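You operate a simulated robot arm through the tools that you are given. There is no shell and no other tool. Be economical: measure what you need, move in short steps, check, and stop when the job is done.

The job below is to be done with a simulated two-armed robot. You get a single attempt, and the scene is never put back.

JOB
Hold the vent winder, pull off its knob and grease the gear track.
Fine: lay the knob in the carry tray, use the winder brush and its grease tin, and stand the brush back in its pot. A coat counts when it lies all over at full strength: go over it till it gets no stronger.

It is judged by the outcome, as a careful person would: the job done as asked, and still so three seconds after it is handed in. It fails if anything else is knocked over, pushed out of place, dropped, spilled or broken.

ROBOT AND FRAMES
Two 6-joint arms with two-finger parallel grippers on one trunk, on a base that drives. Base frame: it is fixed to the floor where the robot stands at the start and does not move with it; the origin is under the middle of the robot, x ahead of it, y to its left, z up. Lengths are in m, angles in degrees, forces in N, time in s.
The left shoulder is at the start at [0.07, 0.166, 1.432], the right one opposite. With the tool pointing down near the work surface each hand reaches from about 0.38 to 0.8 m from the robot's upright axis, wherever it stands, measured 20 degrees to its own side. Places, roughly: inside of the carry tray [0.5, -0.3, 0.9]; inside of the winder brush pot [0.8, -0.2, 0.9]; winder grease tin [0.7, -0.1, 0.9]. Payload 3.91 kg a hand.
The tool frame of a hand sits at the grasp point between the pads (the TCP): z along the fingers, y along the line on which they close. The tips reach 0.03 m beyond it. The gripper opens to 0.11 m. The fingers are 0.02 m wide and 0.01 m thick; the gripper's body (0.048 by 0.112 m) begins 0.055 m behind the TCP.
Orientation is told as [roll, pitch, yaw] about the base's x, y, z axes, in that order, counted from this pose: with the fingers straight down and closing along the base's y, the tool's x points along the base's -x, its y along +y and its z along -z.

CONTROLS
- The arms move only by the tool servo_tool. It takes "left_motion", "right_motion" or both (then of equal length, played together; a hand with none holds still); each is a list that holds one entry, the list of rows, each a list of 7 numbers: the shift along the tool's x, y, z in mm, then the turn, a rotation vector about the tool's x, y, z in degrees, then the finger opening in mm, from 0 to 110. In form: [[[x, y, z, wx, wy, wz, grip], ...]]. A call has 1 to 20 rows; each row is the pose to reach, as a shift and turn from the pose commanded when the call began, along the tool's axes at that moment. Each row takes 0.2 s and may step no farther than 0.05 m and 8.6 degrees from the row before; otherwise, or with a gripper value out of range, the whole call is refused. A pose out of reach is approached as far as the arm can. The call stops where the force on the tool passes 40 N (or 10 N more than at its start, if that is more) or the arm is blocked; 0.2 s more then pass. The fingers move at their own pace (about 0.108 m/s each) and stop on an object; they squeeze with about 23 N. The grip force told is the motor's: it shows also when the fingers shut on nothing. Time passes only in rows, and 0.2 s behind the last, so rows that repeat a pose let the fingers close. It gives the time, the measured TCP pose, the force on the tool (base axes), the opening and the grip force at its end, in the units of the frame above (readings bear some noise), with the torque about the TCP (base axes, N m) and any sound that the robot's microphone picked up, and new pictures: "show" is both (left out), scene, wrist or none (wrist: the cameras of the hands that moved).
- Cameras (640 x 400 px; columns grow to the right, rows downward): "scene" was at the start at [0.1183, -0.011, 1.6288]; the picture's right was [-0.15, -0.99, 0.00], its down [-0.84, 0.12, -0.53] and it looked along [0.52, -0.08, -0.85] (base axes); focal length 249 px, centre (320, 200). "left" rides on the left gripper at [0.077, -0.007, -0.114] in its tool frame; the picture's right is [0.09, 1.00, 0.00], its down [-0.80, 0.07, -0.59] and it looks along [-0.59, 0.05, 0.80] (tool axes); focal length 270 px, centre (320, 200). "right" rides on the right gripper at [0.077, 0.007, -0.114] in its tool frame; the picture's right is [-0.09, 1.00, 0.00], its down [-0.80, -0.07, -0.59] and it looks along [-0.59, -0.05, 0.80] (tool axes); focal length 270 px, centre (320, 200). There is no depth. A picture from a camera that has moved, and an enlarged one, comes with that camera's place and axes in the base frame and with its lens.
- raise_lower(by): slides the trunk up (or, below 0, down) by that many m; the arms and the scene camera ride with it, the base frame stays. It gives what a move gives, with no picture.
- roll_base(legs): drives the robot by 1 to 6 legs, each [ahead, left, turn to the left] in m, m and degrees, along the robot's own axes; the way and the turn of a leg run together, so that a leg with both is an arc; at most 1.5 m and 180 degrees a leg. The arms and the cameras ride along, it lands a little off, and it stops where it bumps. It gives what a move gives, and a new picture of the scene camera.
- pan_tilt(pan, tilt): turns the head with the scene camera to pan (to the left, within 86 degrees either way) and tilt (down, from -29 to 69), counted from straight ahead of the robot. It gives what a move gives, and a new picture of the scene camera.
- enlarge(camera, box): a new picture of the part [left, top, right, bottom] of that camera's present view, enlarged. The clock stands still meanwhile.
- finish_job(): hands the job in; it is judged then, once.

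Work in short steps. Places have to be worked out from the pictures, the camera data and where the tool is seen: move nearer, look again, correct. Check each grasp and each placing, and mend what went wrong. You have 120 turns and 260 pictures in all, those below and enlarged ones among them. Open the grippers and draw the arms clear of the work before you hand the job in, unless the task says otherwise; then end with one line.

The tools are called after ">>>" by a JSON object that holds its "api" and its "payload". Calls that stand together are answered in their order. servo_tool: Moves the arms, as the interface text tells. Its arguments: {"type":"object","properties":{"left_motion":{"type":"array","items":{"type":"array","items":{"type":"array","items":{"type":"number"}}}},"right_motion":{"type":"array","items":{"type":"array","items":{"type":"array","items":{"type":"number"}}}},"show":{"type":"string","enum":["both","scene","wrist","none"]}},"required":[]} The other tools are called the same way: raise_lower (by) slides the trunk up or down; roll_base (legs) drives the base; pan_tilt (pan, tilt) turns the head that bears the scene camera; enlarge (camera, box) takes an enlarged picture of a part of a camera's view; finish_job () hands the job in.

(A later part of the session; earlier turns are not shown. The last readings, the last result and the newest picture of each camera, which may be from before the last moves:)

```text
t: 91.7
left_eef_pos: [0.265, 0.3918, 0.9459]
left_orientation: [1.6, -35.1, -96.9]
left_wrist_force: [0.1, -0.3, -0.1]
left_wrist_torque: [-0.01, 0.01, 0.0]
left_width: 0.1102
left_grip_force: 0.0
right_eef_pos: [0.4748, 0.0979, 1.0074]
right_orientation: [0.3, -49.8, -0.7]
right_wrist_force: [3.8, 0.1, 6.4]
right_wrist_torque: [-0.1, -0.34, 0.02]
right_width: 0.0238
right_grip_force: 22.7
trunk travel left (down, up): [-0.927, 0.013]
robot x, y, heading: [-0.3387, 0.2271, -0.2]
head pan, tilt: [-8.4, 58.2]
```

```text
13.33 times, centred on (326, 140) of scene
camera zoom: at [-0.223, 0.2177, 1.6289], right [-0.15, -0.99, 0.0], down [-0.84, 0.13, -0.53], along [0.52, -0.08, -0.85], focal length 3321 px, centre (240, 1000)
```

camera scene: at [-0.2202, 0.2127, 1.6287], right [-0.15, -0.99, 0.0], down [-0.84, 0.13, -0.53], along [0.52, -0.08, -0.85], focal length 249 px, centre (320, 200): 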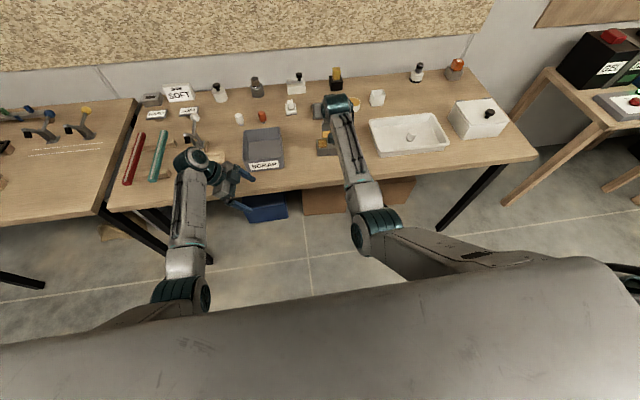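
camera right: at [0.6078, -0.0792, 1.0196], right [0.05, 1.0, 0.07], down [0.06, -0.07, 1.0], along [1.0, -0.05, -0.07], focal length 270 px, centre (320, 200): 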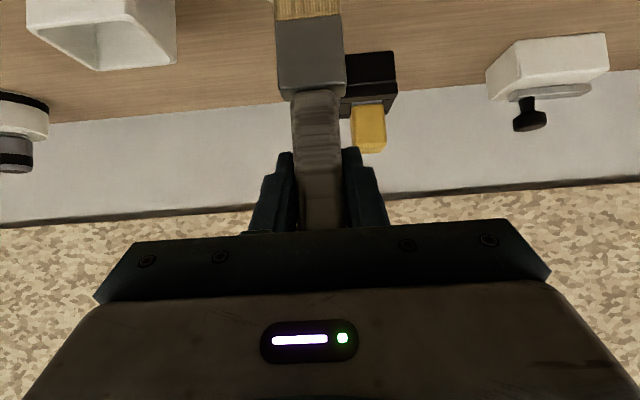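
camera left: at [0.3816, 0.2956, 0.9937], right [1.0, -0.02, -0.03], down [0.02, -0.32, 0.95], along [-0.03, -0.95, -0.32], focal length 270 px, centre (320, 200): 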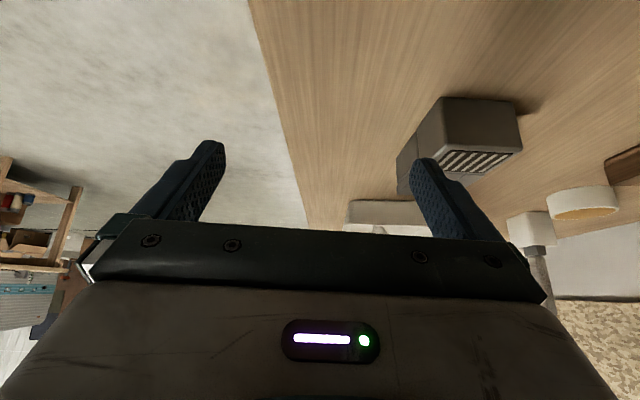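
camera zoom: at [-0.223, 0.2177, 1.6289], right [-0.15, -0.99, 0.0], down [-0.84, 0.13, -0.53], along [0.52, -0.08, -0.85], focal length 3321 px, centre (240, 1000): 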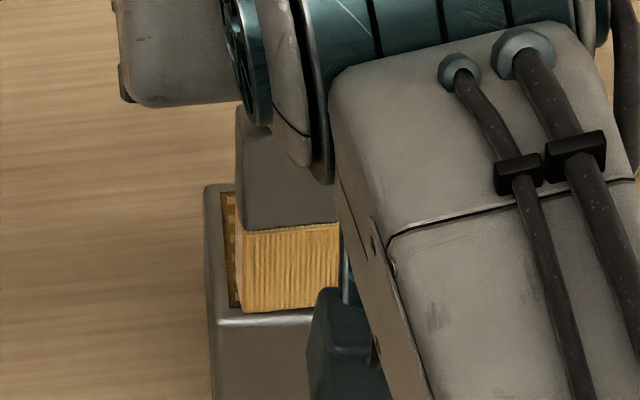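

Now I lift and swing aside to inspect the coat.

>>> {"api": "servo_tool", "payload": {"right_motion": [[[-15, 0, -13, 0, 0, 0, 5], [-31, 0, -26, 0, 0, 0, 5], [-33, -40, -27, 0, 0, 0, 5], [-33, -70, -27, 0, 0, 0, 5], [-33, -70, -27, 0, 0, 0, 5]]], "show": "none"}}

>>> {"api": "enlarge", "payload": {"camera": "scene", "box": [318, 135, 334, 148]}}

```text
t: 92.9
left_eef_pos: [0.2669, 0.393, 0.9443]
left_orientation: [1.6, -35.2, -96.8]
left_wrist_force: [0.5, -0.7, 0.2]
left_wrist_torque: [0.0, 0.06, 0.02]
left_width: 0.11
left_grip_force: 0.1
right_eef_pos: [0.4789, 0.0296, 1.051]
right_orientation: [0.2, -49.8, -0.7]
right_wrist_force: [-0.2, 0.7, -0.5]
right_wrist_torque: [0.0, -0.03, -0.02]
right_width: 0.0236
right_grip_force: 23.1
trunk travel left (down, up): [-0.927, 0.013]
robot x, y, heading: [-0.338, 0.2286, -0.3]
head pan, tilt: [-8.4, 58.2]
```

```text
16.00 times, centred on (326, 142) of scene
camera zoom: at [-0.2214, 0.2193, 1.6288], right [-0.15, -0.99, 0.0], down [-0.84, 0.12, -0.53], along [0.52, -0.08, -0.85], focal length 3985 px, centre (224, 1136)
```

zoom: 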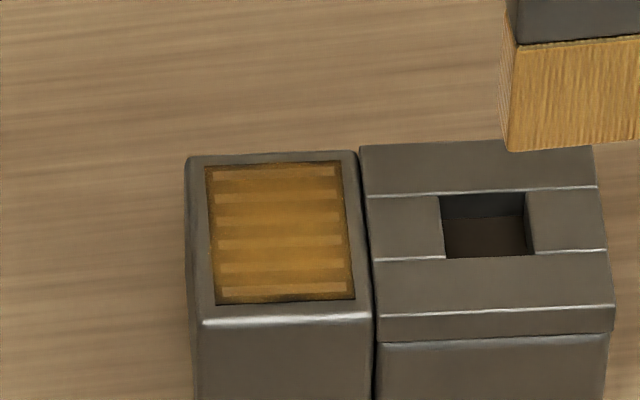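

The end ribs look a little lighter than the middle. I work both ends with sideways strokes as well as full lengthwise ones.

>>> {"api": "servo_tool", "payload": {"right_motion": [[[0, 35, 0, 0, 0, 0, 5], [0, 68, 0, 0, 0, 0, 5], [18, 68, 12, 0, 0, 0, 5], [36.8, 68, 23, 0, 0, 0, 5], [36.8, 80, 23, 0, 0, 0, 5], [36.8, 68, 23, 0, 0, 0, 5], [36.8, 80, 23, 0, 0, 0, 5], [32.9, 80, 27.6, 0, 0, 0, 5], [26.5, 79, 35.3, 0, 0, 0, 5], [20, 78, 42.9, 0, 0, 0, 5], [13.6, 77, 50.6, 0, 0, 0, 5], [7.2, 76, 58.2, 0, 0, 0, 5], [3.3, 75, 62.8, 0, 0, 0, 5], [3.3, 63, 62.8, 0, 0, 0, 5], [3.3, 75, 62.8, 0, 0, 0, 5], [3.3, 63, 62.8, 0, 0, 0, 5], [13.6, 65, 50.6, 0, 0, 0, 5], [20, 66, 42.9, 0, 0, 0, 5], [26.5, 67, 35.3, 0, 0, 0, 5], [36.8, 68, 23, 0, 0, 0, 5]]], "show": "none"}}

>>> {"api": "enlarge", "payload": {"camera": "scene", "box": [310, 125, 342, 155]}}

```text
t: 97.1
left_eef_pos: [0.2643, 0.3908, 0.9463]
left_orientation: [1.6, -35.1, -96.8]
left_wrist_force: [0.0, 0.2, 0.0]
left_wrist_torque: [-0.05, -0.03, 0.01]
left_width: 0.1099
left_grip_force: 0.0
right_eef_pos: [0.4711, 0.095, 1.0088]
right_orientation: [0.3, -49.7, -0.5]
right_wrist_force: [3.0, -0.7, 8.5]
right_wrist_torque: [-0.09, -0.45, 0.03]
right_width: 0.0235
right_grip_force: 22.9
trunk travel left (down, up): [-0.927, 0.013]
robot x, y, heading: [-0.3388, 0.2276, -0.3]
head pan, tilt: [-8.4, 58.2]
```

```text
13.33 times, centred on (326, 140) of scene
camera zoom: at [-0.2245, 0.2176, 1.6291], right [-0.15, -0.99, 0.0], down [-0.84, 0.13, -0.53], along [0.52, -0.08, -0.85], focal length 3321 px, centre (240, 1000)
```

zoom: 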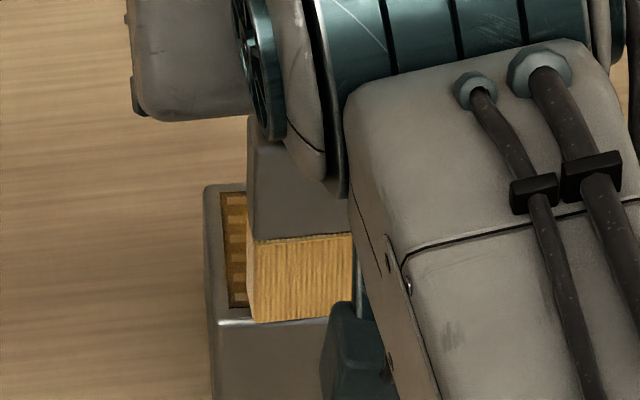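

Good near-end coverage. One more full lap, then I lift aside to compare.

>>> {"api": "servo_tool", "payload": {"right_motion": [[[0, 6, 0, 0, 0, 0, 5], [0, 14, 0, 0, 0, 0, 5], [-6.4, 13, 7.7, 0, 0, 0, 5], [-12.9, 12, 15.3, 0, 0, 0, 5], [-19.3, 11, 23, 0, 0, 0, 5], [-25.7, 10, 30.6, 0, 0, 0, 5], [-34, 9, 40.6, 0, 0, 0, 5], [-34, 2, 40.6, 0, 0, 0, 5], [-25.7, 3, 30.6, 0, 0, 0, 5], [-19.3, 4, 23, 0, 0, 0, 5], [-12.9, 5, 15.3, 0, 0, 0, 5], [-6.4, 6, 7.7, 0, 0, 0, 5], [0, 7, 0, 0, 0, 0, 5], [-16, 6, 19, 0, 0, 0, 5], [-34, 4, 40.6, 0, 0, 0, 5], [-48, 4, 28, 0, 0, 0, 5], [-58, -30, 5, 0, 0, 0, 5], [-58, -75, 5, 0, 0, 0, 5], [-58, -75, 5, 0, 0, 0, 5]]], "show": "none"}}

>>> {"api": "enlarge", "payload": {"camera": "scene", "box": [318, 135, 334, 148]}}

```text
t: 101.1
left_eef_pos: [0.2663, 0.3923, 0.9439]
left_orientation: [1.5, -35.2, -96.9]
left_wrist_force: [-0.3, -0.9, 0.3]
left_wrist_torque: [-0.01, -0.01, 0.01]
left_width: 0.11
left_grip_force: 0.0
right_eef_pos: [0.5152, 0.0205, 1.0472]
right_orientation: [0.2, -49.7, -0.6]
right_wrist_force: [-0.8, 0.3, -0.7]
right_wrist_torque: [0.0, 0.0, 0.0]
right_width: 0.0236
right_grip_force: 23.0
trunk travel left (down, up): [-0.927, 0.013]
robot x, y, heading: [-0.3388, 0.2318, -0.2]
head pan, tilt: [-8.4, 58.2]
```

```text
16.00 times, centred on (326, 142) of scene
camera zoom: at [-0.2203, 0.2188, 1.6287], right [-0.15, -0.99, 0.0], down [-0.84, 0.13, -0.53], along [0.52, -0.08, -0.85], focal length 3985 px, centre (224, 1136)
```

zoom: 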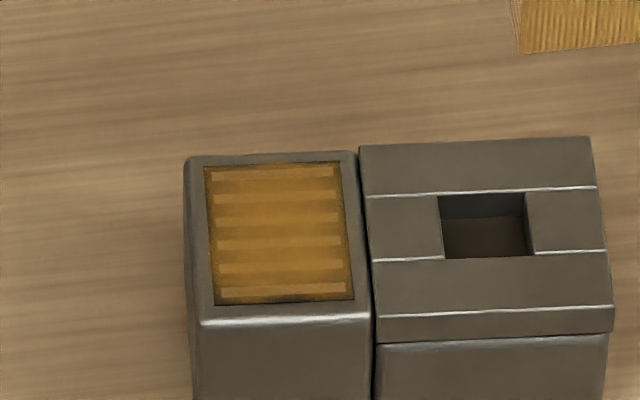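

Nearly unchanged from before, which suggests saturation. I take a closer look at the edges.

>>> {"api": "enlarge", "payload": {"camera": "scene", "box": [322, 138, 328, 143]}}

```text
16.00 times, centred on (325, 140) of scene
camera zoom: at [-0.2203, 0.2188, 1.6287], right [-0.15, -0.99, 0.0], down [-0.84, 0.13, -0.53], along [0.52, -0.08, -0.85], focal length 3985 px, centre (240, 1152)
```

zoom: 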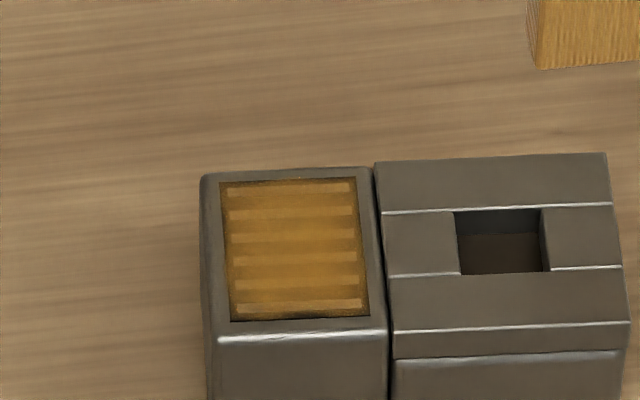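

The rim rows still look slightly thinner than the centre, so I reload the brush once more and concentrate on the edges.

>>> {"api": "roll_base", "payload": {"legs": [[0, -0.107, 0], [0.231, 0, 0]]}}

>>> {"api": "enlarge", "payload": {"camera": "scene", "box": [282, 186, 306, 206]}}

```text
t: 103.1
left_eef_pos: [0.3691, 0.2808, 0.9474]
left_orientation: [1.4, -35.4, -97.7]
left_wrist_force: [-23.4, 1.9, 27.7]
left_wrist_torque: [-0.45, -0.79, -0.44]
left_width: 0.0979
left_grip_force: 0.1
right_eef_pos: [0.6145, -0.0947, 1.0463]
right_orientation: [0.3, -49.5, -1.0]
right_wrist_force: [0.5, 0.4, -0.7]
right_wrist_torque: [-0.04, 0.0, -0.02]
right_width: 0.0237
right_grip_force: 23.4
trunk travel left (down, up): [-0.927, 0.013]
robot x, y, heading: [-0.2391, 0.1224, -0.6]
head pan, tilt: [-8.4, 58.2]
stopped in leg 2: the force on the tool passed its limit (the readings are from after the stop); the commanded pose is now the measured one
camera scene: at [-0.1185, 0.1098, 1.629], right [-0.15, -0.99, 0.0], down [-0.84, 0.13, -0.53], along [0.52, -0.08, -0.85], focal length 249 px, centre (320, 200)
```

scene: 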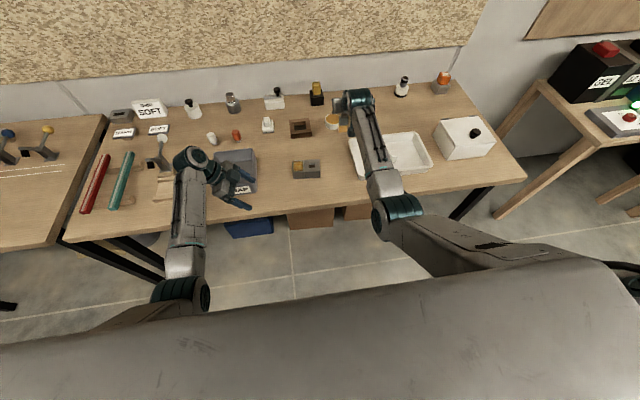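

```text
16.00 times, centred on (294, 196) of scene
camera zoom: at [-0.1185, 0.1098, 1.629], right [-0.15, -0.99, 0.0], down [-0.84, 0.13, -0.53], along [0.52, -0.08, -0.85], focal length 3985 px, centre (736, 264)
```

zoom: 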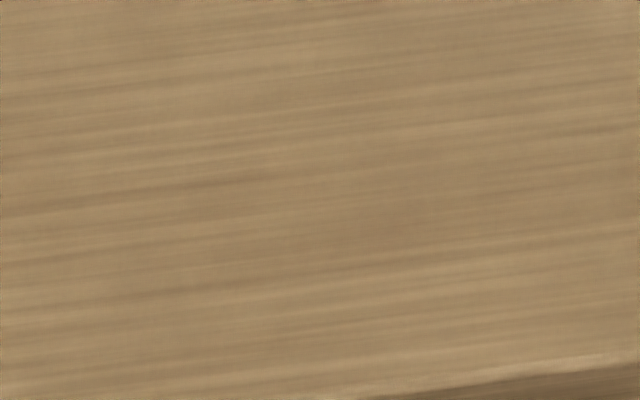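

The left hand's finger ran into the scrap bin's near wall. I withdraw the left hand straight back and up, then check the bin.

>>> {"api": "servo_tool", "payload": {"left_motion": [[[0, -15, 0, 0, 0, 0, 98], [0, -35, 0, 0, 0, 0, 98], [-10, -45, -20, 0, 0, 0, 98]]]}}

>>> {"api": "enlarge", "payload": {"camera": "scene", "box": [190, 130, 290, 215]}}

```text
t: 103.9
left_eef_pos: [0.3226, 0.2874, 0.9653]
left_orientation: [1.2, -35.1, -97.3]
left_wrist_force: [0.1, -0.3, -0.4]
left_wrist_torque: [0.0, 0.01, -0.02]
left_width: 0.098
left_grip_force: 0.1
right_eef_pos: [0.613, -0.0945, 1.0472]
right_orientation: [0.3, -49.8, -1.0]
right_wrist_force: [0.3, -0.7, -0.9]
right_wrist_torque: [0.0, 0.01, 0.02]
right_width: 0.0237
right_grip_force: 22.5
trunk travel left (down, up): [-0.927, 0.013]
robot x, y, heading: [-0.2368, 0.1171, -0.5]
head pan, tilt: [-8.4, 58.2]
camera scene: at [-0.1216, 0.1088, 1.6288], right [-0.16, -0.99, 0.0], down [-0.84, 0.13, -0.53], along [0.52, -0.08, -0.85], focal length 249 px, centre (320, 200)
camera left: at [0.3295, 0.4146, 1.0142], right [1.0, -0.04, -0.03], down [0.02, -0.32, 0.95], along [-0.05, -0.95, -0.32], focal length 270 px, centre (320, 200)
```

scene: 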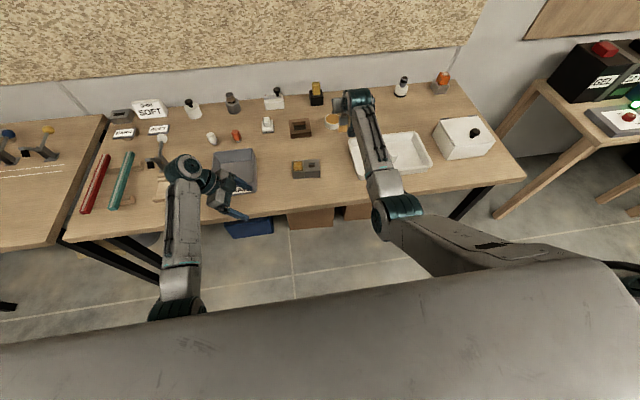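
left: 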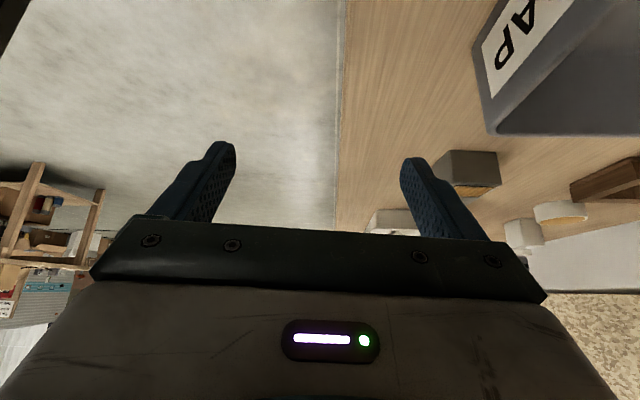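

```text
4.71 times, centred on (240, 172) of scene
camera zoom: at [-0.1216, 0.1088, 1.6288], right [-0.16, -0.99, 0.0], down [-0.84, 0.13, -0.53], along [0.52, -0.08, -0.85], focal length 1172 px, centre (696, 329)
```

zoom: 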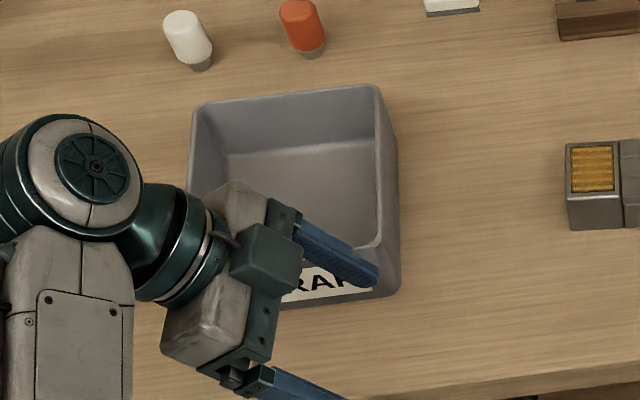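

The bin sits where it was (its corner is within 3 mm of earlier estimates), so no harm done. I raise the left hand further and close its fingers, so it clears the bin from now on.

>>> {"api": "servo_tool", "payload": {"left_motion": [[[-8, -10, -11, 0, 0, 0, 60], [-16, -20, -22, 0, 0, 0, 30], [-25, -30, -35, 0, 0, 0, 20], [-32, -40, -45, 0, 0, 0, 20], [-32, -40, -45, 0, 0, 0, 20]]], "show": "none"}}

```text
t: 105.1
left_eef_pos: [0.2834, 0.2937, 1.0228]
left_orientation: [1.3, -35.1, -97.3]
left_wrist_force: [0.4, -0.5, -0.1]
left_wrist_torque: [-0.01, -0.02, 0.02]
left_width: 0.0201
left_grip_force: 0.1
right_eef_pos: [0.6132, -0.0946, 1.0473]
right_orientation: [0.3, -49.8, -1.1]
right_wrist_force: [0.5, -0.5, -0.6]
right_wrist_torque: [0.02, -0.03, 0.01]
right_width: 0.0237
right_grip_force: 22.6
trunk travel left (down, up): [-0.927, 0.013]
robot x, y, heading: [-0.2386, 0.1222, -0.8]
head pan, tilt: [-8.4, 58.2]
```

The left hand is now at z 1.02. I drive the remaining way to the tin.

>>> {"api": "roll_base", "payload": {"legs": [[0.131, 0.009, 0]]}}

>>> {"api": "enlarge", "payload": {"camera": "scene", "box": [290, 95, 386, 163]}}

>>> {"api": "enlarge", "payload": {"camera": "scene", "box": [290, 180, 330, 215]}}

```text
t: 106.4
left_eef_pos: [0.4144, 0.3021, 1.0222]
left_orientation: [1.5, -35.1, -97.3]
left_wrist_force: [-1.1, -0.1, -0.3]
left_wrist_torque: [-0.03, 0.03, -0.01]
left_width: 0.0201
left_grip_force: 0.1
right_eef_pos: [0.7464, -0.0857, 1.0486]
right_orientation: [0.2, -49.9, -1.1]
right_wrist_force: [-1.1, -0.6, -0.9]
right_wrist_torque: [0.0, 0.01, 0.0]
right_width: 0.0237
right_grip_force: 23.0
trunk travel left (down, up): [-0.927, 0.013]
robot x, y, heading: [-0.1073, 0.1302, -0.6]
head pan, tilt: [-8.4, 58.2]
camera scene: at [0.0105, 0.117, 1.6291], right [-0.15, -0.99, 0.0], down [-0.84, 0.13, -0.53], along [0.52, -0.08, -0.85], focal length 249 px, centre (320, 200)
```

scene: 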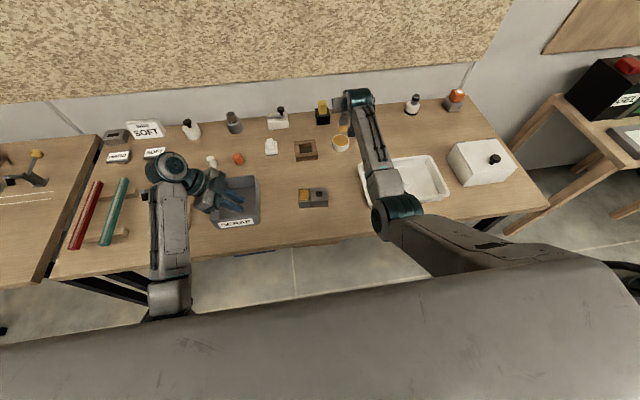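

```text
5.88 times, centred on (338, 129) of scene
camera zoom: at [0.0105, 0.117, 1.6291], right [-0.15, -0.99, 0.0], down [-0.84, 0.13, -0.53], along [0.52, -0.08, -0.85], focal length 1465 px, centre (214, 618)
```

zoom: 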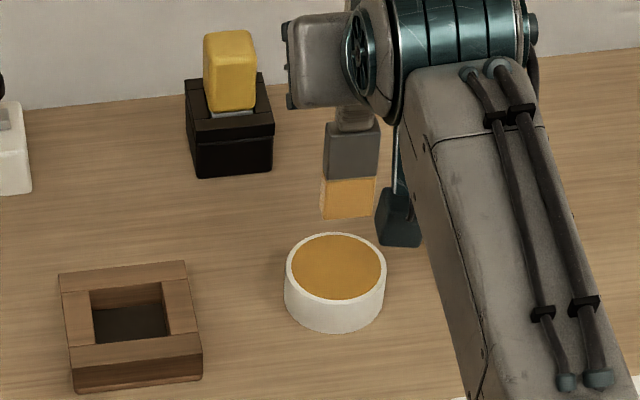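

```text
11.43 times, centred on (310, 198) of scene
camera zoom: at [0.0105, 0.117, 1.6291], right [-0.15, -0.99, 0.0], down [-0.84, 0.13, -0.53], along [0.52, -0.08, -0.85], focal length 2846 px, centre (434, 229)
```

zoom: 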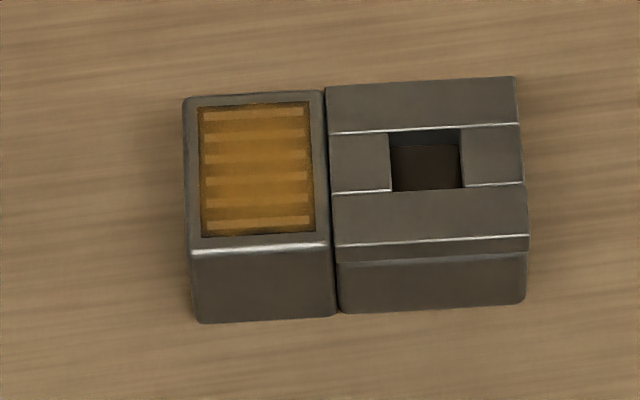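

The tin is under the brush. From this view the track is at x 0.469–0.517, y 0.081–0.116. I dip again.

>>> {"api": "servo_tool", "payload": {"right_motion": [[[15, 0, 13, 0, 0, 0, 5], [30, 0, 25, 0, 0, 0, 5], [41.4, 0, 34.7, 0, 0, 0, 5], [41.4, 4, 34.7, 0, 0, 0, 5], [41.4, -4, 34.7, 0, 0, 0, 5], [41.4, 0, 34.7, 0, 0, 0, 5], [30, 0, 25, 0, 0, 0, 5], [15, 0, 13, 0, 0, 0, 5], [-5, 0, -4, 0, 0, 0, 5]]], "show": "none"}}

>>> {"api": "roll_base", "payload": {"legs": [[-0.27, 0, 0.8], [0, 0.186, 0]]}}

```text
t: 108.4
left_eef_pos: [0.416, 0.3018, 1.0218]
left_orientation: [1.4, -35.2, -97.3]
left_wrist_force: [-0.3, 0.1, -1.4]
left_wrist_torque: [0.04, -0.01, 0.01]
left_width: 0.0199
left_grip_force: 0.0
right_eef_pos: [0.749, -0.0877, 1.0531]
right_orientation: [0.3, -49.7, -1.0]
right_wrist_force: [-0.2, 0.2, -0.6]
right_wrist_torque: [0.0, 0.03, 0.0]
right_width: 0.0236
right_grip_force: 23.1
trunk travel left (down, up): [-0.927, 0.013]
robot x, y, heading: [-0.1043, 0.1304, -0.3]
head pan, tilt: [-8.4, 58.2]
```

```text
t: 111.4
left_eef_pos: [0.1465, 0.4976, 1.023]
left_orientation: [1.2, -35.1, -96.3]
left_wrist_force: [0.2, -0.3, -0.6]
left_wrist_torque: [0.02, 0.0, -0.02]
left_width: 0.0198
left_grip_force: 0.0
right_eef_pos: [0.4851, 0.1116, 1.0515]
right_orientation: [0.5, -49.7, -0.3]
right_wrist_force: [-0.4, -0.5, -0.8]
right_wrist_torque: [-0.03, 0.0, 0.02]
right_width: 0.0235
right_grip_force: 22.9
trunk travel left (down, up): [-0.927, 0.013]
robot x, y, heading: [-0.3695, 0.3212, 0.3]
head pan, tilt: [-8.4, 58.2]
camera scene: at [-0.2535, 0.3034, 1.6287], right [-0.14, -0.99, 0.0], down [-0.84, 0.12, -0.53], along [0.52, -0.07, -0.85], focal length 249 px, centre (320, 200)
```

scene: 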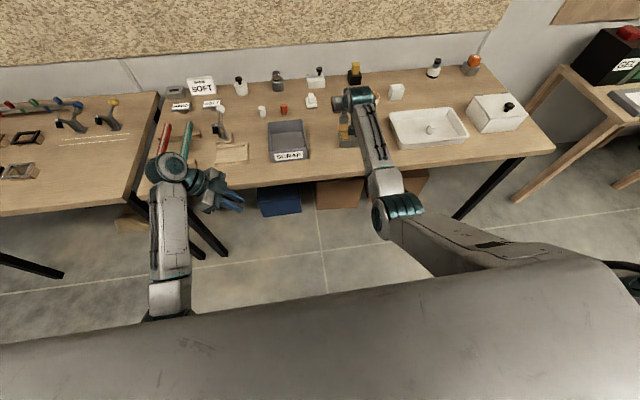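

I stroke the track again from past its near edge to past its far edge, in left and right lanes.

>>> {"api": "servo_tool", "payload": {"right_motion": [[[13, -3, -1, 0, 0, 0, 5], [27, -6, -1, 0, 0, 0, 5], [44.9, -6, 14.2, 0, 0, 0, 5], [44.9, -14, 14.2, 0, 0, 0, 5], [44.9, -6, 14.2, 0, 0, 0, 5], [38.4, -7, 21.9, 0, 0, 0, 5], [32, -7, 29.5, 0, 0, 0, 5], [25.6, -8, 37.2, 0, 0, 0, 5], [19.2, -9, 44.9, 0, 0, 0, 5], [12.7, -10, 52.5, 0, 0, 0, 5], [8.9, -10, 57.1, 0, 0, 0, 5], [8.9, -18, 57.1, 0, 0, 0, 5], [8.9, -10, 57.1, 0, 0, 0, 5], [12.7, -17, 52.5, 0, 0, 0, 5], [19.2, -17, 44.9, 0, 0, 0, 5], [25.6, -16, 37.2, 0, 0, 0, 5], [32, -15, 29.5, 0, 0, 0, 5], [38.4, -15, 21.9, 0, 0, 0, 5], [44.9, -14, 14.2, 0, 0, 0, 5], [44.9, -8, 14.2, 0, 0, 0, 5]]], "show": "none"}}

>>> {"api": "enlarge", "payload": {"camera": "scene", "box": [330, 115, 362, 145]}}

```text
t: 115.6
left_eef_pos: [0.1459, 0.4987, 1.0205]
left_orientation: [1.3, -35.3, -96.2]
left_wrist_force: [-0.6, -0.5, 0.3]
left_wrist_torque: [-0.01, -0.02, -0.05]
left_width: 0.0198
left_grip_force: 0.1
right_eef_pos: [0.4667, 0.1065, 1.0075]
right_orientation: [0.2, -49.7, 0.0]
right_wrist_force: [-0.6, -0.4, 1.7]
right_wrist_torque: [-0.05, 0.04, 0.02]
right_width: 0.0236
right_grip_force: 23.4
trunk travel left (down, up): [-0.927, 0.013]
robot x, y, heading: [-0.3718, 0.319, 0.3]
head pan, tilt: [-8.4, 58.2]
```

```text
13.33 times, centred on (346, 130) of scene
camera zoom: at [-0.2543, 0.3085, 1.6287], right [-0.14, -0.99, 0.0], down [-0.84, 0.12, -0.53], along [0.52, -0.07, -0.85], focal length 3321 px, centre (-27, 1133)
```

zoom: 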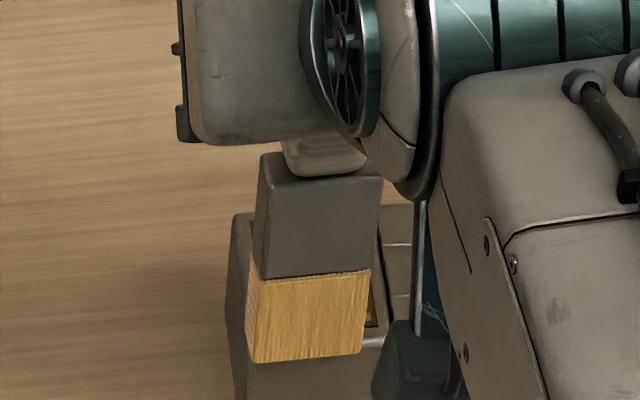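

The brush is now a bit past the near edge. I make further passes between x 0.472 and 0.521 with slightly more pressure.

>>> {"api": "servo_tool", "payload": {"right_motion": [[[-3.4, 0, 5, 0, 0, 0, 5], [-8.5, 0, 11.2, 0, 0, 0, 5], [-14.9, -1, 18.8, 0, 0, 0, 5], [-21.4, -2, 26.5, 0, 0, 0, 5], [-27.8, -3, 34.2, 0, 0, 0, 5], [-34.2, -4, 41.8, 0, 0, 0, 5], [-34.2, -12, 41.8, 0, 0, 0, 5], [-27.8, -11, 34.2, 0, 0, 0, 5], [-21.4, -10, 26.5, 0, 0, 0, 5], [-14.9, -9, 18.8, 0, 0, 0, 5], [-8.5, -8, 11.2, 0, 0, 0, 5], [-3.4, -8, 5, 0, 0, 0, 5], [-3.4, -3, 5, 0, 0, 0, 5], [-14.9, -5, 18.8, 0, 0, 0, 5], [-27.8, -6, 34.2, 0, 0, 0, 5], [-34.2, -7, 41.8, 0, 0, 0, 5], [-50, -7, 28, 0, 0, 0, 5], [-58, -35, 18, 0, 0, 0, 5], [-58, -80, 18, 0, 0, 0, 5], [-58, -80, 18, 0, 0, 0, 5]]], "show": "none"}}

>>> {"api": "enlarge", "payload": {"camera": "scene", "box": [336, 122, 356, 138]}}

```text
t: 119.8
left_eef_pos: [0.146, 0.5014, 1.021]
left_orientation: [1.1, -35.3, -96.3]
left_wrist_force: [-0.8, 0.7, 0.9]
left_wrist_torque: [-0.02, -0.02, -0.01]
left_width: 0.02
left_grip_force: 0.1
right_eef_pos: [0.5176, 0.0261, 1.0434]
right_orientation: [0.2, -49.6, -0.1]
right_wrist_force: [0.2, -0.3, -0.3]
right_wrist_torque: [-0.01, 0.0, -0.03]
right_width: 0.0235
right_grip_force: 23.3
trunk travel left (down, up): [-0.927, 0.013]
robot x, y, heading: [-0.3731, 0.3184, 0.5]
head pan, tilt: [-8.4, 58.2]
```

```text
16.00 times, centred on (346, 130) of scene
camera zoom: at [-0.254, 0.3093, 1.6287], right [-0.14, -0.99, 0.0], down [-0.84, 0.12, -0.53], along [0.52, -0.07, -0.85], focal length 3985 px, centre (-96, 1320)
```

zoom: 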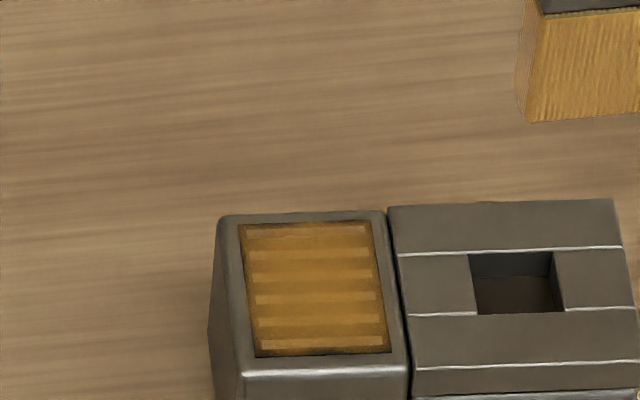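

It looks unchanged by the extra grease, so the coat seems saturated. I raise the brush and drive to the pot, stopping short in x, and will view the track from closer there.

>>> {"api": "servo_tool", "payload": {"right_motion": [[[-7, 0, -6, 0, 0, 0, 5], [-15, 0, -12, 0, 0, 0, 5]]], "show": "none"}}

>>> {"api": "roll_base", "payload": {"legs": [[0, -0.228, 0], [0.238, 0, 0]]}}

>>> {"api": "enlarge", "payload": {"camera": "scene", "box": [280, 185, 312, 213]}}

>>> {"api": "enlarge", "payload": {"camera": "scene", "box": [300, 80, 400, 165]}}

```text
t: 120.4
left_eef_pos: [0.1451, 0.5, 1.0213]
left_orientation: [1.3, -35.3, -96.4]
left_wrist_force: [0.0, 0.3, 0.5]
left_wrist_torque: [0.0, -0.05, 0.03]
left_width: 0.0199
left_grip_force: 0.1
right_eef_pos: [0.5174, 0.0276, 1.0623]
right_orientation: [0.2, -49.7, 0.0]
right_wrist_force: [-0.1, 0.0, -0.2]
right_wrist_torque: [0.06, 0.0, -0.02]
right_width: 0.0235
right_grip_force: 23.3
trunk travel left (down, up): [-0.927, 0.013]
robot x, y, heading: [-0.37, 0.3203, 0.2]
head pan, tilt: [-8.4, 58.2]
```

```text
t: 123.5
left_eef_pos: [0.3831, 0.2847, 1.0227]
left_orientation: [1.4, -35.2, -96.0]
left_wrist_force: [-0.5, 0.2, -0.3]
left_wrist_torque: [0.01, -0.01, 0.0]
left_width: 0.02
left_grip_force: 0.0
right_eef_pos: [0.7585, -0.1842, 1.0628]
right_orientation: [0.3, -49.8, 0.3]
right_wrist_force: [-0.1, -0.1, -0.7]
right_wrist_torque: [0.0, 0.03, 0.0]
right_width: 0.0237
right_grip_force: 23.0
trunk travel left (down, up): [-0.927, 0.013]
robot x, y, heading: [-0.1317, 0.0997, 0.6]
head pan, tilt: [-8.4, 58.2]
camera scene: at [-0.0164, 0.0918, 1.6291], right [-0.13, -0.99, 0.0], down [-0.84, 0.11, -0.53], along [0.52, -0.07, -0.85], focal length 249 px, centre (320, 200)
```

scene: 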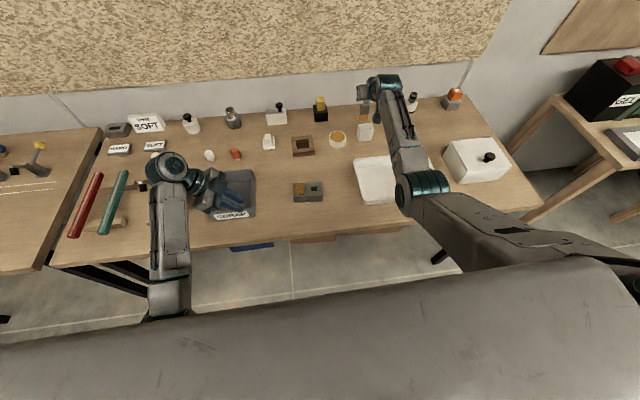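

```text
14.29 times, centred on (296, 199) of scene
camera zoom: at [-0.0164, 0.0918, 1.6291], right [-0.13, -0.99, 0.0], down [-0.84, 0.11, -0.53], along [0.52, -0.07, -0.85], focal length 3558 px, centre (663, 214)
```

zoom: 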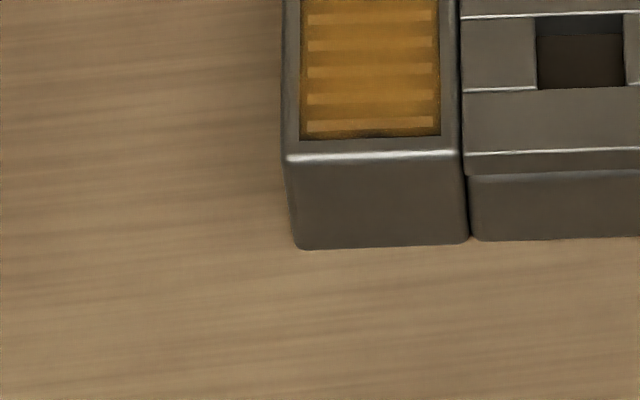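

```text
4.71 times, centred on (350, 122) of scene
camera zoom: at [-0.0164, 0.0918, 1.6291], right [-0.13, -0.99, 0.0], down [-0.84, 0.11, -0.53], along [0.52, -0.07, -0.85], focal length 1172 px, centre (179, 565)
```

zoom: 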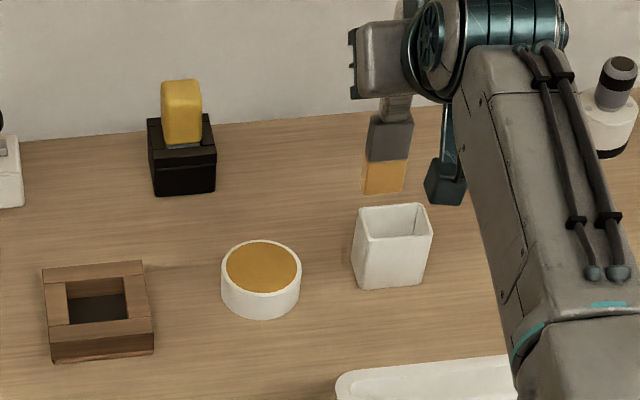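

Let me frame the whole track in the enlarged view for a proper look.

>>> {"api": "enlarge", "payload": {"camera": "scene", "box": [288, 178, 316, 200]}}

```text
16.00 times, centred on (302, 189) of scene
camera zoom: at [-0.0164, 0.0918, 1.6291], right [-0.13, -0.99, 0.0], down [-0.84, 0.11, -0.53], along [0.52, -0.07, -0.85], focal length 3985 px, centre (608, 376)
```

zoom: 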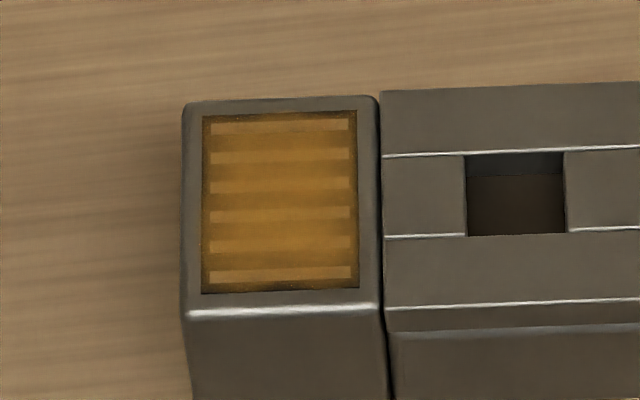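

The middle is full, but the near-end rib and the rim are paler. I'll do another round focused there: first a fresh dip, with the arm moving across to the tin.

>>> {"api": "servo_tool", "payload": {"right_motion": [[[4, 48, -5, 0, 0, 0, 5], [8.4, 96, -10, 0, 0, 0, 5], [25, 96, 4, 0, 0, 0, 5], [42, 96, 18, 0, 0, 0, 5], [55, 96, 29, 0, 0, 0, 5], [60.4, 96, 33.7, 0, 0, 0, 5], [60.4, 100, 33.7, 0, 0, 0, 5], [60.4, 92, 33.7, 0, 0, 0, 5], [60.4, 96, 33.7, 0, 0, 0, 5], [42, 96, 18, 0, 0, 0, 5], [25, 96, 4, 0, 0, 0, 5], [10, 96, -8, 0, 0, 0, 5]]], "show": "none"}}

>>> {"api": "enlarge", "payload": {"camera": "scene", "box": [300, 80, 400, 165]}}

```text
t: 126.1
left_eef_pos: [0.3868, 0.2841, 1.0215]
left_orientation: [1.2, -35.2, -96.1]
left_wrist_force: [0.4, -1.0, -0.6]
left_wrist_torque: [0.0, 0.0, -0.03]
left_width: 0.0201
left_grip_force: 0.1
right_eef_pos: [0.747, -0.0893, 1.0587]
right_orientation: [0.3, -49.7, 0.1]
right_wrist_force: [0.3, 0.3, -1.4]
right_wrist_torque: [-0.01, 0.0, 0.0]
right_width: 0.0237
right_grip_force: 23.0
trunk travel left (down, up): [-0.927, 0.013]
robot x, y, heading: [-0.131, 0.1003, 0.8]
head pan, tilt: [-8.4, 58.2]
```

```text
4.71 times, centred on (350, 122) of scene
camera zoom: at [-0.0131, 0.0916, 1.6287], right [-0.13, -0.99, 0.0], down [-0.84, 0.11, -0.53], along [0.52, -0.07, -0.85], focal length 1172 px, centre (179, 565)
```

zoom: 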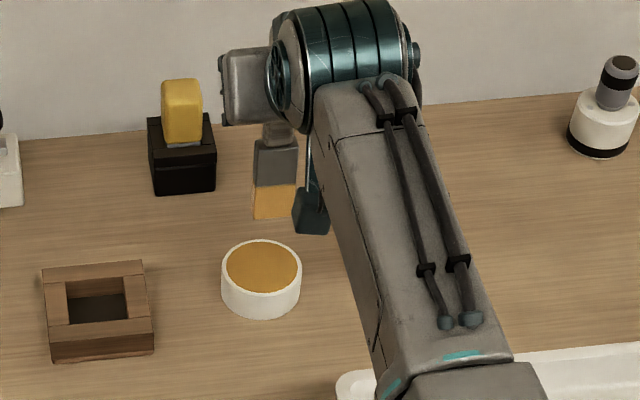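

Loaded. I drive back to the winder.

>>> {"api": "roll_base", "payload": {"legs": [[-0.268, 0, -0.6], [0, 0.186, 0]]}}

```text
t: 129.1
left_eef_pos: [0.1167, 0.4632, 1.0223]
left_orientation: [1.3, -34.9, -96.5]
left_wrist_force: [-0.2, -0.1, 0.6]
left_wrist_torque: [0.02, -0.03, -0.03]
left_width: 0.0201
left_grip_force: 0.0
right_eef_pos: [0.4737, 0.0854, 1.0574]
right_orientation: [0.4, -49.8, -0.5]
right_wrist_force: [0.3, 0.4, -0.7]
right_wrist_torque: [0.03, 0.01, 0.01]
right_width: 0.0234
right_grip_force: 23.1
trunk travel left (down, up): [-0.927, 0.013]
robot x, y, heading: [-0.4044, 0.2889, 0.1]
head pan, tilt: [-8.4, 58.2]
camera scene: at [-0.2844, 0.2718, 1.6287], right [-0.14, -0.99, 0.0], down [-0.84, 0.12, -0.53], along [0.52, -0.07, -0.85], focal length 249 px, centre (320, 200)
```

scene: 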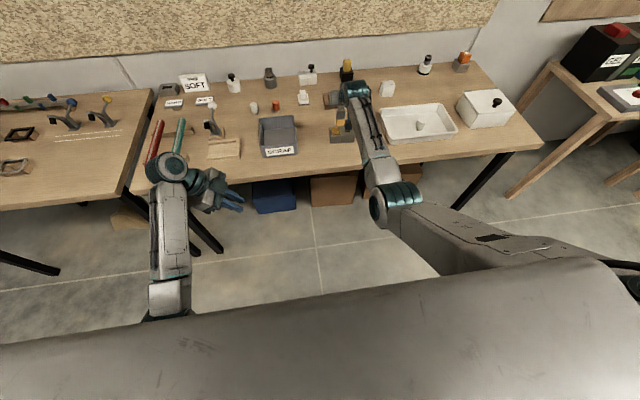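

I scrub the near end in several short strokes, then run along the left side to the far end and scrub there.

>>> {"api": "servo_tool", "payload": {"right_motion": [[[10, 10, 7, 0, 0, 0, 5], [21, 17, 13.8, 0, 0, 0, 5], [40.2, 17, 29.9, 0, 0, 0, 5], [40.2, 22, 29.9, 0, 0, 0, 5], [40.2, 12, 29.9, 0, 0, 0, 5], [33.2, 12, 38.3, 0, 0, 0, 5], [40.2, 13, 29.9, 0, 0, 0, 5], [40.2, 17, 29.9, 0, 0, 0, 5], [33.2, 17, 38.3, 0, 0, 0, 5], [40.2, 17, 29.9, 0, 0, 0, 5], [40.2, 21, 29.9, 0, 0, 0, 5], [33.2, 21, 38.3, 0, 0, 0, 5], [26.7, 20, 46, 0, 0, 0, 5], [20.3, 19, 53.6, 0, 0, 0, 5], [13.9, 18, 61.3, 0, 0, 0, 5], [7.4, 17, 69, 0, 0, 0, 5], [7.4, 8.5, 69, 0, 0, 0, 5], [13.9, 9, 61.3, 0, 0, 0, 5], [7.4, 13, 69, 0, 0, 0, 5], [7.4, 18, 69, 0, 0, 0, 5]]], "show": "none"}}

>>> {"api": "enlarge", "payload": {"camera": "scene", "box": [325, 110, 357, 140]}}

```text
t: 133.3
left_eef_pos: [0.1148, 0.4659, 1.0213]
left_orientation: [1.3, -35.1, -96.6]
left_wrist_force: [0.5, 0.7, -0.5]
left_wrist_torque: [0.0, 0.02, -0.02]
left_width: 0.02
left_grip_force: 0.1
right_eef_pos: [0.5184, 0.1076, 1.0088]
right_orientation: [0.2, -49.9, -0.3]
right_wrist_force: [2.0, 0.6, 3.8]
right_wrist_torque: [-0.03, -0.23, 0.02]
right_width: 0.0238
right_grip_force: 22.7
trunk travel left (down, up): [-0.927, 0.013]
robot x, y, heading: [-0.4067, 0.2867, 0.2]
head pan, tilt: [-8.4, 58.2]
```

```text
13.33 times, centred on (341, 125) of scene
camera zoom: at [-0.2864, 0.2767, 1.6289], right [-0.14, -0.99, 0.0], down [-0.84, 0.12, -0.53], along [0.52, -0.08, -0.85], focal length 3321 px, centre (40, 1200)
```

zoom: 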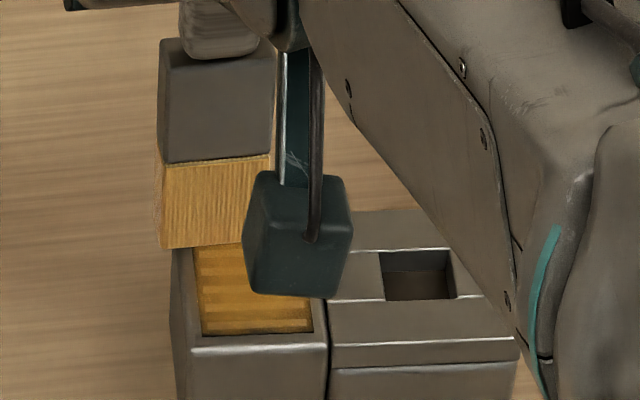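

The near part now looks fuller. I finish the far end and right side, run back and forth once more, and lift to inspect.

>>> {"api": "servo_tool", "payload": {"right_motion": [[[0.4, -6, 0.3, 0, 0, 0, 5], [0.4, -14, 0.3, 0, 0, 0, 5], [0.4, -7, 0.3, 0, 0, 0, 5], [6.8, -8, -7.4, 0, 0, 0, 5], [0.4, -14, 0.3, 0, 0, 0, 5], [6.8, -14, -7.4, 0, 0, 0, 5], [13.3, -13, -15, 0, 0, 0, 5], [19.7, -12, -22.7, 0, 0, 0, 5], [26.1, -11, -30.3, 0, 0, 0, 5], [30, -10, -34.9, 0, 0, 0, 5], [30, -3, -34.9, 0, 0, 0, 5], [26.1, -4, -30.3, 0, 0, 0, 5], [19.7, -5, -22.7, 0, 0, 0, 5], [13.3, -6, -15, 0, 0, 0, 5], [6.8, -7, -7.4, 0, 0, 0, 5], [0.4, -8, 0.3, 0, 0, 0, 5], [-15, -8, -12, 0, 0, 0, 5], [-30, -45, -25, 0, 0, 0, 5], [-35, -85, -29, 0, 0, 0, 5], [-35, -85, -29, 0, 0, 0, 5]]], "show": "none"}}

>>> {"api": "enlarge", "payload": {"camera": "scene", "box": [330, 122, 350, 138]}}

```text
t: 137.5
left_eef_pos: [0.1157, 0.467, 1.0202]
left_orientation: [1.2, -35.4, -96.6]
left_wrist_force: [1.2, -0.4, -0.4]
left_wrist_torque: [-0.03, 0.0, -0.01]
left_width: 0.0201
left_grip_force: 0.0
right_eef_pos: [0.5369, 0.0232, 1.0476]
right_orientation: [0.1, -49.6, -0.2]
right_wrist_force: [-0.2, 0.4, -0.7]
right_wrist_torque: [0.01, 0.02, 0.0]
right_width: 0.0234
right_grip_force: 23.4
right hand out of reach, approached as far as the arm can: row 4, 6, 7, 8, 9, 10, 11, 12, 13, 14, 15, 17, 18, 19, 20
trunk travel left (down, up): [-0.927, 0.013]
robot x, y, heading: [-0.4049, 0.2879, 0.4]
head pan, tilt: [-8.4, 58.2]
```

```text
16.00 times, centred on (340, 130) of scene
camera zoom: at [-0.285, 0.2781, 1.6287], right [-0.14, -0.99, 0.0], down [-0.84, 0.12, -0.53], along [0.52, -0.08, -0.85], focal length 3985 px, centre (0, 1320)
```

zoom: 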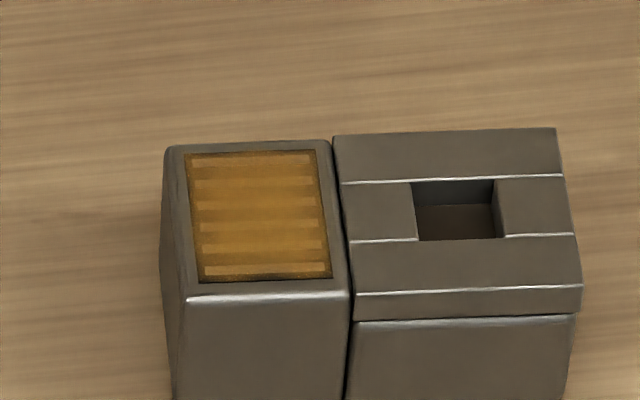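

The arm was at its outer limit there. I drive 0.05 m forward for better reach, then trace the perimeter with the brush centre nearer the track's edges, and see if the rim gets stronger.

>>> {"api": "roll_base", "payload": {"legs": [[0.05, 0, 0]]}}

```text
t: 138.4
left_eef_pos: [0.1561, 0.4664, 1.0266]
left_orientation: [1.9, -35.1, -96.9]
left_wrist_force: [-0.3, -0.7, 0.9]
left_wrist_torque: [0.04, -0.03, 0.01]
left_width: 0.02
left_grip_force: 0.1
right_eef_pos: [0.5793, 0.0218, 1.0568]
right_orientation: [0.2, -50.3, -0.3]
right_wrist_force: [-0.1, 0.0, 0.8]
right_wrist_torque: [0.01, -0.01, 0.01]
right_width: 0.0235
right_grip_force: 22.7
trunk travel left (down, up): [-0.927, 0.013]
robot x, y, heading: [-0.3553, 0.2845, 0.3]
head pan, tilt: [-8.4, 58.2]
camera scene: at [-0.2494, 0.2765, 1.6299], right [-0.14, -0.99, 0.0], down [-0.84, 0.12, -0.53], along [0.53, -0.07, -0.85], focal length 249 px, centre (320, 200)
```

scene: 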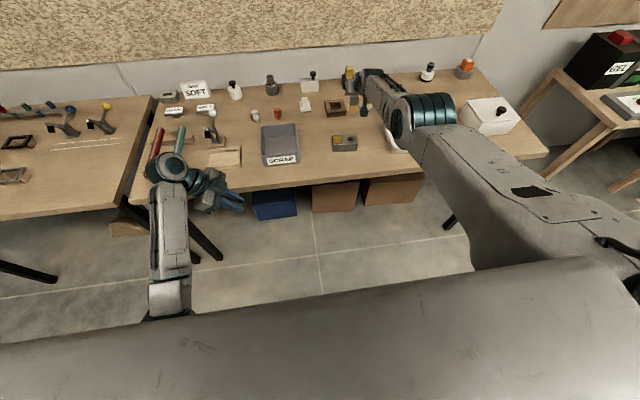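

The arm is stretched. I bring the brush back over the near end of the track at hover height and verify.

>>> {"api": "servo_tool", "payload": {"right_motion": [[[20, 20, -19, 0, 0, 0, 5], [40, 40, -38, 0, 0, 0, 5], [60, 60, -57, 0, 0, 0, 5], [79, 78, -76, 0, 0, 0, 5], [79, 78, -76, 0, 0, 0, 5]]], "show": "scene"}}

>>> {"api": "enlarge", "payload": {"camera": "scene", "box": [325, 110, 375, 155]}}

```text
t: 139.7
left_eef_pos: [0.1627, 0.4651, 1.0218]
left_orientation: [1.2, -35.2, -96.6]
left_wrist_force: [0.0, -0.3, 0.0]
left_wrist_torque: [-0.01, 0.03, 0.01]
left_width: 0.0198
left_grip_force: 0.0
right_eef_pos: [0.5645, 0.1083, 1.0045]
right_orientation: [0.3, -49.7, -0.3]
right_wrist_force: [0.8, 0.3, 0.0]
right_wrist_torque: [0.02, -0.02, -0.03]
right_width: 0.0234
right_grip_force: 23.0
right hand out of reach, approached as far as the arm can: row 1, 2, 3, 4, 5
trunk travel left (down, up): [-0.927, 0.013]
robot x, y, heading: [-0.3562, 0.2872, 0.1]
head pan, tilt: [-8.4, 58.2]
camera scene: at [-0.2379, 0.2769, 1.6289], right [-0.14, -0.99, 0.0], down [-0.84, 0.12, -0.53], along [0.52, -0.07, -0.85], focal length 249 px, centre (320, 200)
```

scene: 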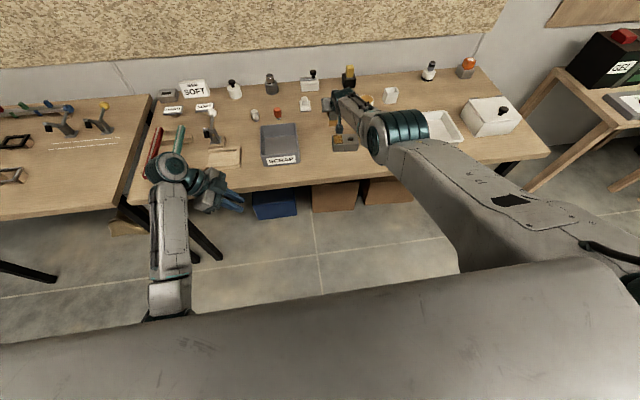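

```text
8.89 times, centred on (350, 132) of scene
camera zoom: at [-0.2379, 0.2769, 1.6289], right [-0.14, -0.99, 0.0], down [-0.84, 0.12, -0.53], along [0.52, -0.07, -0.85], focal length 2214 px, centre (53, 800)
```

zoom: 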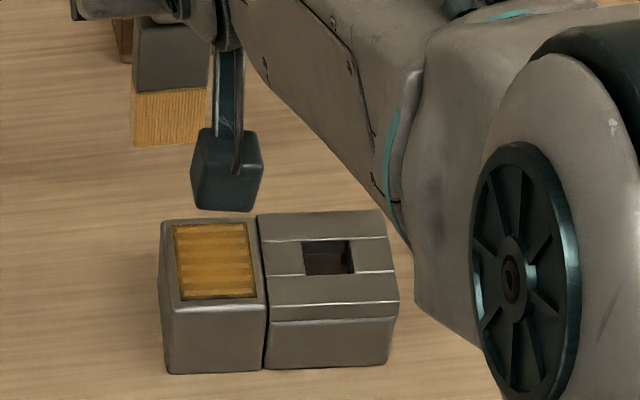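

The arm has flipped to another elbow posture and can't come back in. I lift the brush clear first.

>>> {"api": "servo_tool", "payload": {"right_motion": [[[-14, 0, -12, 0, 0, 0, 5], [-28, 0, -24, 0, 0, 0, 5], [-42, 0, -36, 0, 0, 0, 5]]], "show": "none"}}

```text
t: 140.4
left_eef_pos: [0.1642, 0.4663, 1.0212]
left_orientation: [1.2, -35.2, -96.6]
left_wrist_force: [0.0, 0.8, -0.1]
left_wrist_torque: [0.01, -0.03, -0.01]
left_width: 0.0201
left_grip_force: 0.0
right_eef_pos: [0.5847, 0.1086, 1.0498]
right_orientation: [0.2, -49.6, -0.3]
right_wrist_force: [1.0, -0.2, -1.1]
right_wrist_torque: [0.02, -0.01, 0.03]
right_width: 0.0235
right_grip_force: 23.0
right hand out of reach, approached as far as the arm can: row 1, 2, 3
trunk travel left (down, up): [-0.927, 0.013]
robot x, y, heading: [-0.3533, 0.2894, -0.3]
head pan, tilt: [-8.4, 58.2]
```

I try passing the arm through full stretch and back in, to recover the earlier elbow posture.

>>> {"api": "servo_tool", "payload": {"right_motion": [[[-16, -10, 19, 0, 0, 0, 5], [-32, -20, 38, 0, 0, 0, 5], [-32, -30, 38, 0, 0, 0, 5], [-20, -40, 24, 0, 0, 0, 5], [-8, -40, 10, 0, 0, 0, 5], [5, -40, -6, 0, 0, 0, 5], [18, -40, -22, 0, 0, 0, 5], [30, -40, -36, 0, 0, 0, 5]]], "show": "scene"}}

```text
t: 142.2
left_eef_pos: [0.1643, 0.4664, 1.021]
left_orientation: [1.2, -35.2, -96.6]
left_wrist_force: [-0.9, 0.7, 0.1]
left_wrist_torque: [-0.01, 0.03, -0.01]
left_width: 0.0199
left_grip_force: 0.1
right_eef_pos: [0.5817, 0.0689, 1.0345]
right_orientation: [0.2, -49.5, -0.3]
right_wrist_force: [0.5, 0.0, -1.1]
right_wrist_torque: [0.01, 0.02, 0.02]
right_width: 0.0235
right_grip_force: 23.3
right hand out of reach, approached as far as the arm can: row 1, 2, 3, 4, 5, 6, 7, 8
trunk travel left (down, up): [-0.927, 0.013]
robot x, y, heading: [-0.3574, 0.2884, 0.1]
head pan, tilt: [-8.4, 58.2]
camera scene: at [-0.2361, 0.2767, 1.6287], right [-0.14, -0.99, 0.0], down [-0.84, 0.12, -0.53], along [0.52, -0.07, -0.85], focal length 249 px, centre (320, 200)
```

scene: 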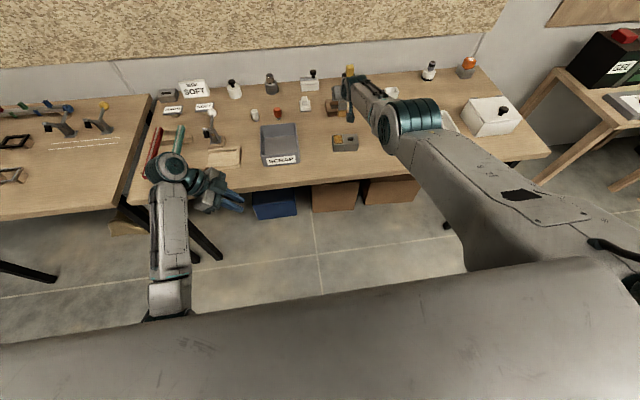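

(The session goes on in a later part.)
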